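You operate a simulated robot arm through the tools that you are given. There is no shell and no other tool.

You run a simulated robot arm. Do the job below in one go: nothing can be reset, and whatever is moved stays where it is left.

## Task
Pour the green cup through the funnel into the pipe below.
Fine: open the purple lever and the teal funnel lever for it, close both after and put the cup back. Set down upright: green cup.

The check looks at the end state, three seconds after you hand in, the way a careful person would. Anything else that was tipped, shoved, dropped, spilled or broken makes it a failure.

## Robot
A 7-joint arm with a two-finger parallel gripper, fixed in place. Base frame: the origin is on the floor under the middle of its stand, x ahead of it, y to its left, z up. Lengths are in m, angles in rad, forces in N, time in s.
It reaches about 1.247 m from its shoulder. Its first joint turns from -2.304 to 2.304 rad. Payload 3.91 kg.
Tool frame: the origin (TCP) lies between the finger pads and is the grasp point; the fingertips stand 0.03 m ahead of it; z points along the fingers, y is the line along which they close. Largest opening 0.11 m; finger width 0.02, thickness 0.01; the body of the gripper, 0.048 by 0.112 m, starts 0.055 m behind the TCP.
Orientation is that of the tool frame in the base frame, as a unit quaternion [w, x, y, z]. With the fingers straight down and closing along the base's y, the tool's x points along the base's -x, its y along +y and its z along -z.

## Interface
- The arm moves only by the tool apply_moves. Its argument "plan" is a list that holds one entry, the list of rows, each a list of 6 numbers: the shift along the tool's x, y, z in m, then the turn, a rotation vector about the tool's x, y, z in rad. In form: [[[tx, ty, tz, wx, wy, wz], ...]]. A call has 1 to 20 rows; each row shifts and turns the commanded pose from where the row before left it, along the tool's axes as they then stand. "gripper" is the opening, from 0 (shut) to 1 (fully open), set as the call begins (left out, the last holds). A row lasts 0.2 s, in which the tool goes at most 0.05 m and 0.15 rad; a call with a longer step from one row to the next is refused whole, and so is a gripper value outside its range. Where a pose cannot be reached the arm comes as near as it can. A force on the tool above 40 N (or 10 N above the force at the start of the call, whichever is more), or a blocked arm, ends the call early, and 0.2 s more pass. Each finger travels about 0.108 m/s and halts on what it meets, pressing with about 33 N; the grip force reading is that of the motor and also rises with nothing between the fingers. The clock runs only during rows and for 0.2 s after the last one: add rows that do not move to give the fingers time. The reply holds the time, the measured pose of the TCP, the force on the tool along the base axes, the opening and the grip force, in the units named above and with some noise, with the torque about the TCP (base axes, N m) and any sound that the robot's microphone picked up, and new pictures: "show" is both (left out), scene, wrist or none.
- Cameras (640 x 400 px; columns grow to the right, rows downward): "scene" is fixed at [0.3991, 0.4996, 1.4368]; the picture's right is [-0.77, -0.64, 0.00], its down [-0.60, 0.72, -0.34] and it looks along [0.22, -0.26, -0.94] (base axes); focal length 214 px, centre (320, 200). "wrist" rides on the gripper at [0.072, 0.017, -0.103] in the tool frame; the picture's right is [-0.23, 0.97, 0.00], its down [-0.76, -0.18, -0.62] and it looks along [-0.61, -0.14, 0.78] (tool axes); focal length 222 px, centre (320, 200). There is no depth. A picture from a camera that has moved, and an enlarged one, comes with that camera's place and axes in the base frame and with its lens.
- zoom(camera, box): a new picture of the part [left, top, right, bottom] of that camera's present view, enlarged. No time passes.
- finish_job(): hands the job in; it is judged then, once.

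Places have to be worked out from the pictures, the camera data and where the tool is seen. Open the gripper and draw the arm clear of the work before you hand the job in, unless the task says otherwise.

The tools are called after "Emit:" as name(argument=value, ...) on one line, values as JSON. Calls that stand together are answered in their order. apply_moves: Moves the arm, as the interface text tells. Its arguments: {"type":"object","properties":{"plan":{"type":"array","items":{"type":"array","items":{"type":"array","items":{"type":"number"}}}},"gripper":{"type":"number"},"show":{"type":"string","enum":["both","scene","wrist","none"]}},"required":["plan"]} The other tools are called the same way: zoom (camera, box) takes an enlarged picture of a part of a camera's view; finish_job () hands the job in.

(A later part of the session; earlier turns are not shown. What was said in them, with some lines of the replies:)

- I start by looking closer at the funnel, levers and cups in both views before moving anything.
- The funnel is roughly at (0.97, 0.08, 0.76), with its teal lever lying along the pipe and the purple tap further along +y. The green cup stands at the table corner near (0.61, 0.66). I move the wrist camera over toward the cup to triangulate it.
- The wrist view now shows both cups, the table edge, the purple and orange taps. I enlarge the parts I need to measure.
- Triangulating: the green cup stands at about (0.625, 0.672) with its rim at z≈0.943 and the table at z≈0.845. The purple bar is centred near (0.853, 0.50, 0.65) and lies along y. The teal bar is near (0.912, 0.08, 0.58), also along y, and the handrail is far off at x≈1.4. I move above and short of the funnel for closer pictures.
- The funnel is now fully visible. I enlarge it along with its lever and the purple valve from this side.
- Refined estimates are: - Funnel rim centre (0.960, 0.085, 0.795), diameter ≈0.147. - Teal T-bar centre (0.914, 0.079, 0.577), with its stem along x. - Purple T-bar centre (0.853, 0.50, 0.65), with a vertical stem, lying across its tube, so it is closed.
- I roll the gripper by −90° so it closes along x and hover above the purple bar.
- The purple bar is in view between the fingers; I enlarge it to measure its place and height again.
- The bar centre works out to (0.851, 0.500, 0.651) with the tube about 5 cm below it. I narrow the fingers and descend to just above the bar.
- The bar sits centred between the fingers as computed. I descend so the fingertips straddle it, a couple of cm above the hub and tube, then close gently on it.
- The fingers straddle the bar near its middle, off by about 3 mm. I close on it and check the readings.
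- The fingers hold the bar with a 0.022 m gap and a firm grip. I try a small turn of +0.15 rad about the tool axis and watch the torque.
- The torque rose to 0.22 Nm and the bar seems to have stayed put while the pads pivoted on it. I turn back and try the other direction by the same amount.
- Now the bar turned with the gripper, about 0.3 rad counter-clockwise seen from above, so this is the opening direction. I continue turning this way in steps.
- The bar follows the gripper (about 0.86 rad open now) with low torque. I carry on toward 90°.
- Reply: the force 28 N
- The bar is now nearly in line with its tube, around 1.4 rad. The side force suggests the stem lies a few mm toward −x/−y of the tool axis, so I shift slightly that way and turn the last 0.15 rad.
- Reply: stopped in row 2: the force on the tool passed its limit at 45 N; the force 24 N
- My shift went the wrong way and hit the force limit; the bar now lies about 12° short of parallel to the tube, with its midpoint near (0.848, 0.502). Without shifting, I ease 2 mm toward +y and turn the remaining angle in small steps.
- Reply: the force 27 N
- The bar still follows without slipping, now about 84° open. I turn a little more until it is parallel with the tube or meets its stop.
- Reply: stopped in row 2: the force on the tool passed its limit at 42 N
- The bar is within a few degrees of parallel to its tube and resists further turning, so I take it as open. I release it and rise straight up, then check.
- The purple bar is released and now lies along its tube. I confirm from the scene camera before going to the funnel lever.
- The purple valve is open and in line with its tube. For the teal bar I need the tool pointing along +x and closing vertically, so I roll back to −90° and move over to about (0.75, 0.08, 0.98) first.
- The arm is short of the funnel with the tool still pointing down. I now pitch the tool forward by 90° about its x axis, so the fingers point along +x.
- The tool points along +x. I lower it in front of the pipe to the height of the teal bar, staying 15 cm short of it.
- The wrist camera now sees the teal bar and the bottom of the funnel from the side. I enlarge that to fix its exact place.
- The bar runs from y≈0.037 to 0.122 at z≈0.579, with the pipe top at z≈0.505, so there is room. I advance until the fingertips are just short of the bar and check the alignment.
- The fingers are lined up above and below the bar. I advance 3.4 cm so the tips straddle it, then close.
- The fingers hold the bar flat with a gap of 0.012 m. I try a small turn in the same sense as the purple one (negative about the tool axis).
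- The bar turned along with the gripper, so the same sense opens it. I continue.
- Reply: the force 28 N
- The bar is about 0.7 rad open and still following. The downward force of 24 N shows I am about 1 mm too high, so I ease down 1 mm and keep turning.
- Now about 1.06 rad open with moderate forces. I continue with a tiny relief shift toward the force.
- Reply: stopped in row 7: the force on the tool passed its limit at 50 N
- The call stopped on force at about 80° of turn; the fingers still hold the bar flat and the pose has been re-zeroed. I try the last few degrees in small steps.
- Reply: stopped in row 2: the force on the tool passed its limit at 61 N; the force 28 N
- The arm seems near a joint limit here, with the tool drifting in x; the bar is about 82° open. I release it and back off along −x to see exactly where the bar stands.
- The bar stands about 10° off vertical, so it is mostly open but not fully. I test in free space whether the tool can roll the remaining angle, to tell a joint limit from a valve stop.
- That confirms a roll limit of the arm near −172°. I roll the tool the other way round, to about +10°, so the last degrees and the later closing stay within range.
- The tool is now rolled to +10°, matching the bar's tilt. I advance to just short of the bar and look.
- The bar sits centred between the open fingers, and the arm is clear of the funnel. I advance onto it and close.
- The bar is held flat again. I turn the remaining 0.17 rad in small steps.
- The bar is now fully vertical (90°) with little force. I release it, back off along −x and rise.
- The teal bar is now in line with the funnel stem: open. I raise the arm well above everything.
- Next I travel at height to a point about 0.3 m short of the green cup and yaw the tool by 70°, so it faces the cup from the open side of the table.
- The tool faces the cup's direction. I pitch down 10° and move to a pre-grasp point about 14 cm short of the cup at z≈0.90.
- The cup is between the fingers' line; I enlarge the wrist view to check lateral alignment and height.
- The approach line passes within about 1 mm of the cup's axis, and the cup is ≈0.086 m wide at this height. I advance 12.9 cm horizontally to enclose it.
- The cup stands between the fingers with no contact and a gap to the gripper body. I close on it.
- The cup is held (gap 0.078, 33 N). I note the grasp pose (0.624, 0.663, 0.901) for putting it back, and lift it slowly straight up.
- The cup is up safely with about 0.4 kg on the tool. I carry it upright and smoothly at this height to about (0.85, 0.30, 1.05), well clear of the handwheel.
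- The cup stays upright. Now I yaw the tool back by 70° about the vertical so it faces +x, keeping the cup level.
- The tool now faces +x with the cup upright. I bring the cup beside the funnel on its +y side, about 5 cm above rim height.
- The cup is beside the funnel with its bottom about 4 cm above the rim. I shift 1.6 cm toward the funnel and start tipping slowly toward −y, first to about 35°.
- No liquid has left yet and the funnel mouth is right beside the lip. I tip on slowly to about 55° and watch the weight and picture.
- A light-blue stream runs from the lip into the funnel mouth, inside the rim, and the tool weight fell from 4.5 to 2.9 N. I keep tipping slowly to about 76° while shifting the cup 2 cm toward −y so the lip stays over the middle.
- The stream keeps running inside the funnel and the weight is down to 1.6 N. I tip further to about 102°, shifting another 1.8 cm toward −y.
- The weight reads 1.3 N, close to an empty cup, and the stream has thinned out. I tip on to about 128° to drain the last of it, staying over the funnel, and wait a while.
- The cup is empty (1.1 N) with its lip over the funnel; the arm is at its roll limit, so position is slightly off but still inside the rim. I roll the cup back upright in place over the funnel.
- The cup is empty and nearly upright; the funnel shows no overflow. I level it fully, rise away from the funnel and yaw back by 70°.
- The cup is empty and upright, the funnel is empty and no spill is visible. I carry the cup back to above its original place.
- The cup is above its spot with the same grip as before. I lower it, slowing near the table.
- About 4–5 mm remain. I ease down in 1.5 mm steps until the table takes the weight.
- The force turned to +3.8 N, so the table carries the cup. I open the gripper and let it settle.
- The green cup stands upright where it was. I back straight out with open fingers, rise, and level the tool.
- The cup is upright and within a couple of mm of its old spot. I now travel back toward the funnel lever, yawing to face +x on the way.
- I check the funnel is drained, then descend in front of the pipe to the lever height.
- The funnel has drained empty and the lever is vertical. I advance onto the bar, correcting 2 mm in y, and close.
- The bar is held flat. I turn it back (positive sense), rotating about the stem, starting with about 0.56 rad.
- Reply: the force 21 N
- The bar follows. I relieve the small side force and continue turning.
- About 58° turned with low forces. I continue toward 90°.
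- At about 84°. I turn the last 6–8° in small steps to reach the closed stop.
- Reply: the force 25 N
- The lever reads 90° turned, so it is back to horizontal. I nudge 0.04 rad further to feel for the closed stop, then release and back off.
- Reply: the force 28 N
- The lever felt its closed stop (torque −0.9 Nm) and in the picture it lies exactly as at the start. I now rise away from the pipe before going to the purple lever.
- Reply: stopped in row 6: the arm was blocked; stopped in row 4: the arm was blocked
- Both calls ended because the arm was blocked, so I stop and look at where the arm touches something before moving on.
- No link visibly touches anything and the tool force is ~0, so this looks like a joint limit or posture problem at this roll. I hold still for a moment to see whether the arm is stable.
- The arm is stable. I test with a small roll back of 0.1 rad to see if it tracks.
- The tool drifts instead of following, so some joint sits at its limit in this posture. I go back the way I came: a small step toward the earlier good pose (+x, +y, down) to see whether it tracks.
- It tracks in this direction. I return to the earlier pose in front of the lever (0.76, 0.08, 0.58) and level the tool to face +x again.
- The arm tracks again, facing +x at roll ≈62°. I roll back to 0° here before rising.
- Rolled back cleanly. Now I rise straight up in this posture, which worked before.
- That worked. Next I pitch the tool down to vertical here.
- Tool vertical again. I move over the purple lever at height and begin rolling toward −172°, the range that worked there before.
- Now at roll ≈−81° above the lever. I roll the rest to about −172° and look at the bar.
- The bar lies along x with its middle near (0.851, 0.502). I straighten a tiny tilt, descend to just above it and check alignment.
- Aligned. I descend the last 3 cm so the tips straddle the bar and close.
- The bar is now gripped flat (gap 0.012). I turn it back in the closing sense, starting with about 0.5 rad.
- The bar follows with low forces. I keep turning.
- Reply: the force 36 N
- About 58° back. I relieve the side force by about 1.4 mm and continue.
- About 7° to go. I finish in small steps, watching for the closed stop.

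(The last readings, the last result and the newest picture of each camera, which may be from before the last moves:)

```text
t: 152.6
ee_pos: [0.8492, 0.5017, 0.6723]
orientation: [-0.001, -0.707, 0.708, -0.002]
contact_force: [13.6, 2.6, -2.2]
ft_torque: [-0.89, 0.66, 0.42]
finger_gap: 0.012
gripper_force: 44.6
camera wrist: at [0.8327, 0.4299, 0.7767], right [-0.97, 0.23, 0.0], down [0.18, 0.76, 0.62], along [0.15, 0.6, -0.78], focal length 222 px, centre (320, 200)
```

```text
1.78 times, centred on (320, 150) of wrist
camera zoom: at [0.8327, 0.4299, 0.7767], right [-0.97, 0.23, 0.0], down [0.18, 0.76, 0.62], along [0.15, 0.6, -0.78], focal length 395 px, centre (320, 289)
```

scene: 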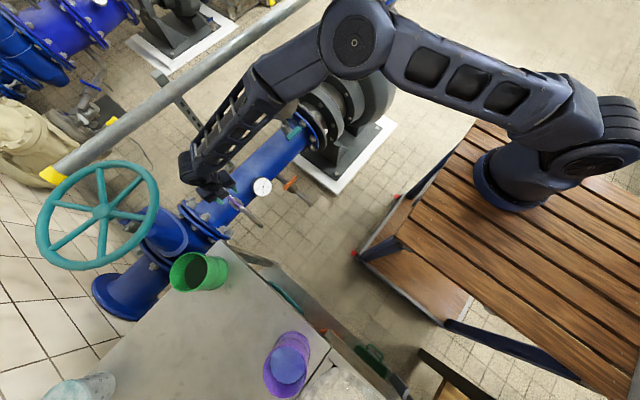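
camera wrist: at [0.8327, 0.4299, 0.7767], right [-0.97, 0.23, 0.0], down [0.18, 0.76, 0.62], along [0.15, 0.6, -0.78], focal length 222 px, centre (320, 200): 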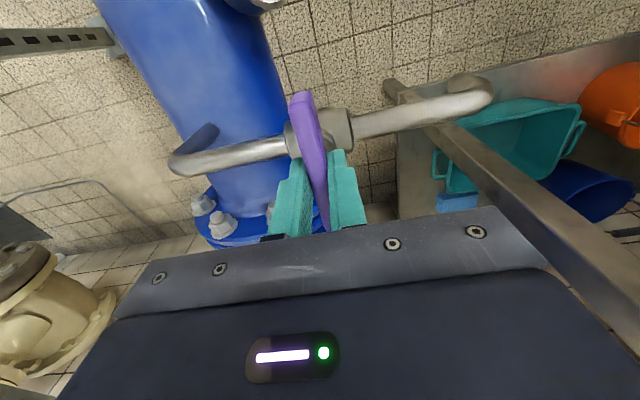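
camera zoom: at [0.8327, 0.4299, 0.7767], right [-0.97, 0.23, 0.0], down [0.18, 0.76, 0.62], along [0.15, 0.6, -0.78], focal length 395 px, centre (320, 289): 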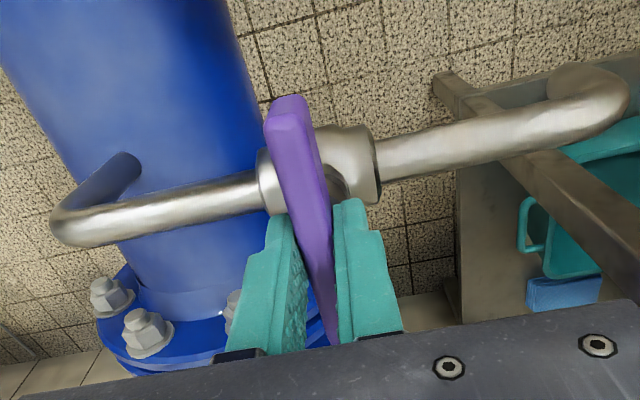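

At −90° the torque rises to 0.42 Nm: the purple lever is at its closed stop. I nudge slightly, release, and rise straight up.

Emit:
apply_moves(plan=[[[0, 0, 0, 0, 0, 0.015], [0, 0, 0, 0, 0, 0]]], show="none")

Emit:
apply_moves(plan=[[[0, 0, 0, 0, 0, 0], [0, 0, 0, 0, 0, 0], [0, 0, 0, 0, 0, 0], [0, 0, -0.02, 0, 0, 0], [0, 0, -0.03, 0, 0, 0], [0, 0, -0.04, 0, 0, 0], [0, 0, -0.045, 0, 0, 0], [0, 0, -0.045, 0, 0, 0], [0, 0, -0.045, 0, 0, 0], [0, 0, -0.045, 0, 0, 0], [0, 0, 0, 0, 0, 0]]], gripper=0.6)

Emit:
zoom(camera="scene", box=[190, 165, 290, 235])

```text
t: 153.2
ee_pos: [0.8507, 0.5015, 0.6728]
orientation: [-0.001, -0.701, 0.713, -0.002]
contact_force: [14.4, 5.0, -0.9]
ft_torque: [-0.32, 0.31, 0.95]
finger_gap: 0.0121
gripper_force: 44.9
```

```text
t: 155.6
ee_pos: [0.8484, 0.5035, 0.9431]
orientation: [0.0, -0.702, 0.713, -0.003]
contact_force: [-0.5, 0.1, -0.5]
ft_torque: [-0.03, -0.02, -0.03]
finger_gap: 0.0661
gripper_force: 0.0
camera wrist: at [0.8303, 0.4321, 1.0466], right [-0.97, 0.24, 0.0], down [0.19, 0.76, 0.62], along [0.15, 0.6, -0.78], focal length 222 px, centre (320, 200)
```

scene: 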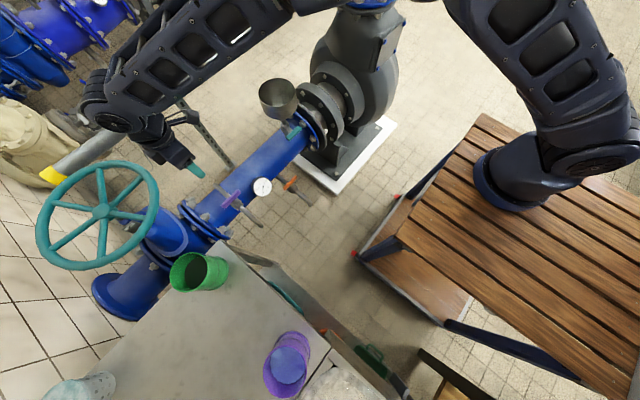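
wrist: 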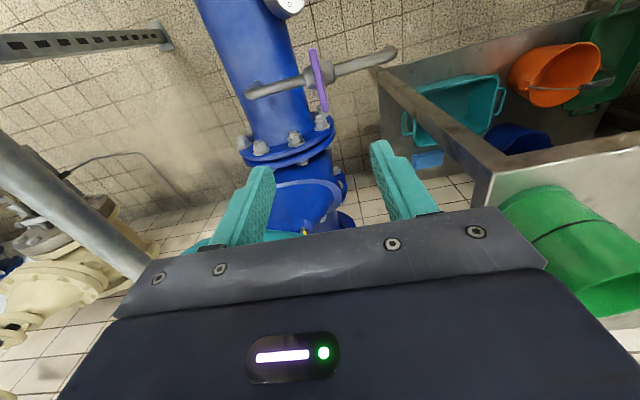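

```text
5.71 times, centred on (240, 200) of scene
camera zoom: at [0.3991, 0.4996, 1.4368], right [-0.77, -0.64, 0.0], down [-0.6, 0.72, -0.34], along [0.22, -0.26, -0.94], focal length 1226 px, centre (777, 200)
```

zoom: 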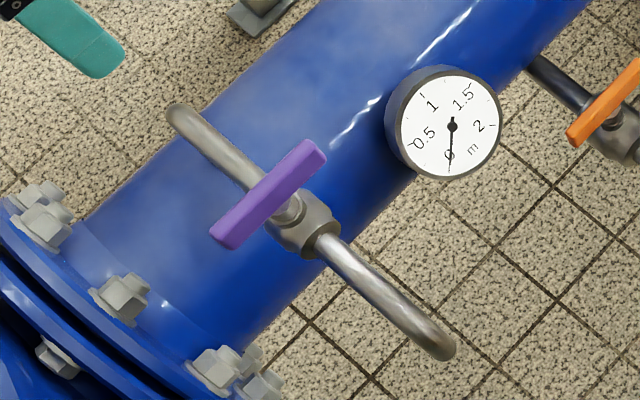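

The purple lever looks exactly as at the start. I rise and withdraw the arm to its starting area with the gripper open.

Emit:
apply_moves(plan=[[[0, 0, -0.04, 0, 0, 0], [0, 0, -0.04, 0, 0, 0], [0, 0, -0.04, 0, 0, 0], [0, 0, -0.04, 0, 0, 0], [0.0338, 0.0262, -0.004, 0, 0, 0], [0.0338, 0.0262, -0.004, 0, 0, 0], [0.0338, 0.0262, -0.004, 0, 0, 0], [0.0338, 0.0262, -0.004, 0, 0, 0], [0.0338, 0.0262, -0.004, 0, 0, 0], [0.0338, 0.0262, -0.004, 0, 0, 0], [0.0338, 0.0262, -0.004, 0, 0, 0], [0.0338, 0.0262, -0.004, 0, 0, 0], [0.0338, 0.0262, -0.004, 0, 0, 0], [0.0338, 0.0262, -0.004, 0, 0, 0], [0.0338, 0.0262, -0.004, 0, 0, 0], [0, 0, 0, 0, 0, 0]]], gripper=1.0)

Emit:
zoom(camera="scene", box=[220, 60, 360, 150])

Emit:
zoom(camera="scene", box=[130, 230, 330, 400])

Emit:
zoom(camera="scene", box=[150, 100, 400, 260])

```text
t: 159.0
ee_pos: [0.5539, 0.1373, 1.1451]
orientation: [0.0, -0.701, 0.713, -0.003]
contact_force: [0.1, -0.5, 0.7]
ft_torque: [0.0, 0.03, -0.01]
finger_gap: 0.1098
gripper_force: 0.1
camera wrist: at [0.535, 0.0658, 1.2506], right [-0.97, 0.24, 0.0], down [0.19, 0.76, 0.62], along [0.15, 0.6, -0.78], focal length 222 px, centre (320, 200)
```

scene: 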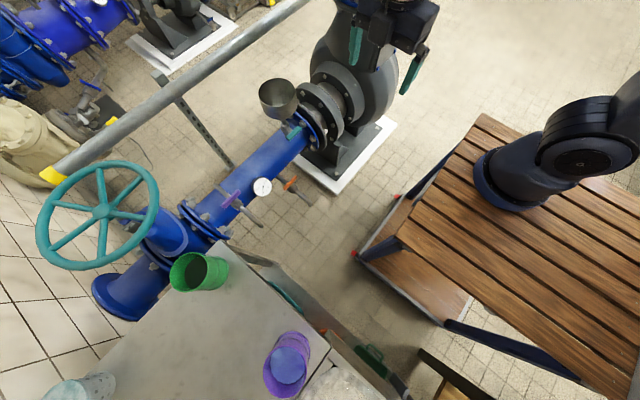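
wrist: 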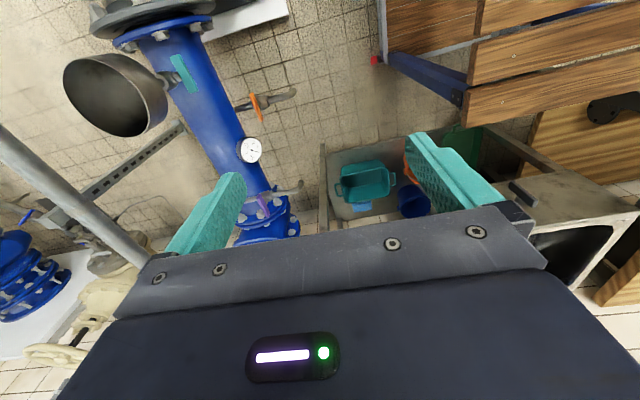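

```text
4.44 times, centred on (290, 105) of scene
camera zoom: at [0.3991, 0.4996, 1.4368], right [-0.77, -0.64, 0.0], down [-0.6, 0.72, -0.34], along [0.22, -0.26, -0.94], focal length 953 px, centre (453, 622)
```

zoom: 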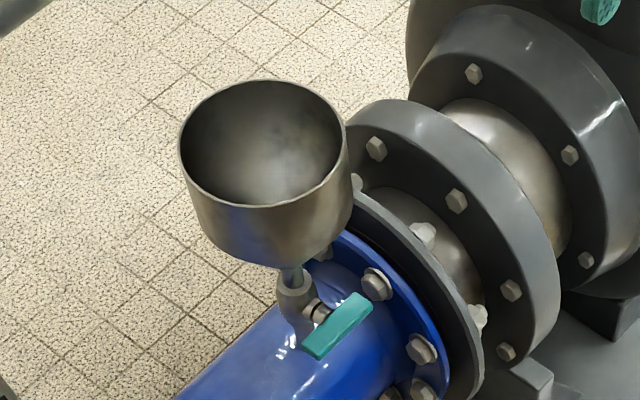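

```text
2.35 times, centred on (230, 315) of scene
camera zoom: at [0.3991, 0.4996, 1.4368], right [-0.77, -0.64, 0.0], down [-0.6, 0.72, -0.34], along [0.22, -0.26, -0.94], focal length 505 px, centre (532, -71)
```

zoom: 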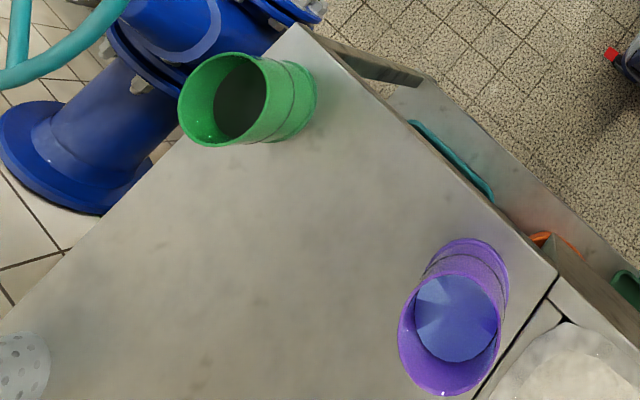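

```text
2.50 times, centred on (275, 180) of scene
camera zoom: at [0.3991, 0.4996, 1.4368], right [-0.77, -0.64, 0.0], down [-0.6, 0.72, -0.34], along [0.22, -0.26, -0.94], focal length 536 px, centre (432, 250)
```

zoom: 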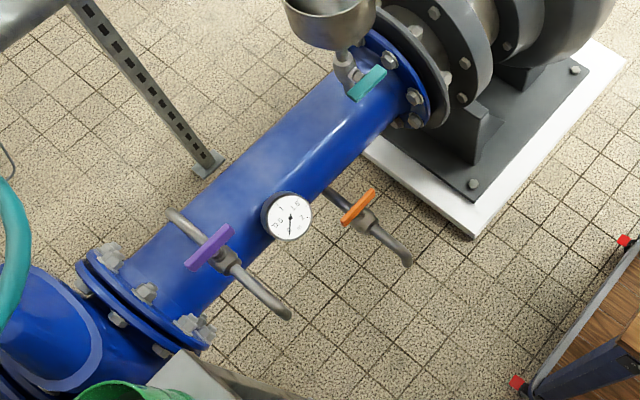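

Both levers lie as they did at the start, and the orange tap and the purple cup look untouched. The funnel is drained with no spill in view, and the green cup stands upright within a few mm of its old place. The arm is clear with the gripper open, so I hand in.

Emit:
finish_job()

```text
The job is handed in.
```

I poured the green cup through the funnel into the pipe and handed the job in. I have not seen a result from the check.

- **Levers:** I opened the purple lever and the teal funnel lever before pouring. Afterwards I closed both until they met their stops, and in the last pictures they lie as they did at the start.
- **Pour:** The stream went into the funnel and the cup came back empty. The funnel has drained, and no spill shows in the pictures.
- **Green cup:** It stands upright on the table, within a few millimetres of where it was.
- **Everything else:** The orange tap and the purple cup look unmoved in the pictures.

While I was backing away from the funnel lever, the arm stopped twice as blocked. The force reading stayed near zero and nothing appeared to be touched, so it looked like a joint limit. I went back the way I came and carried on. The arm is now clear of the work with the gripper open.
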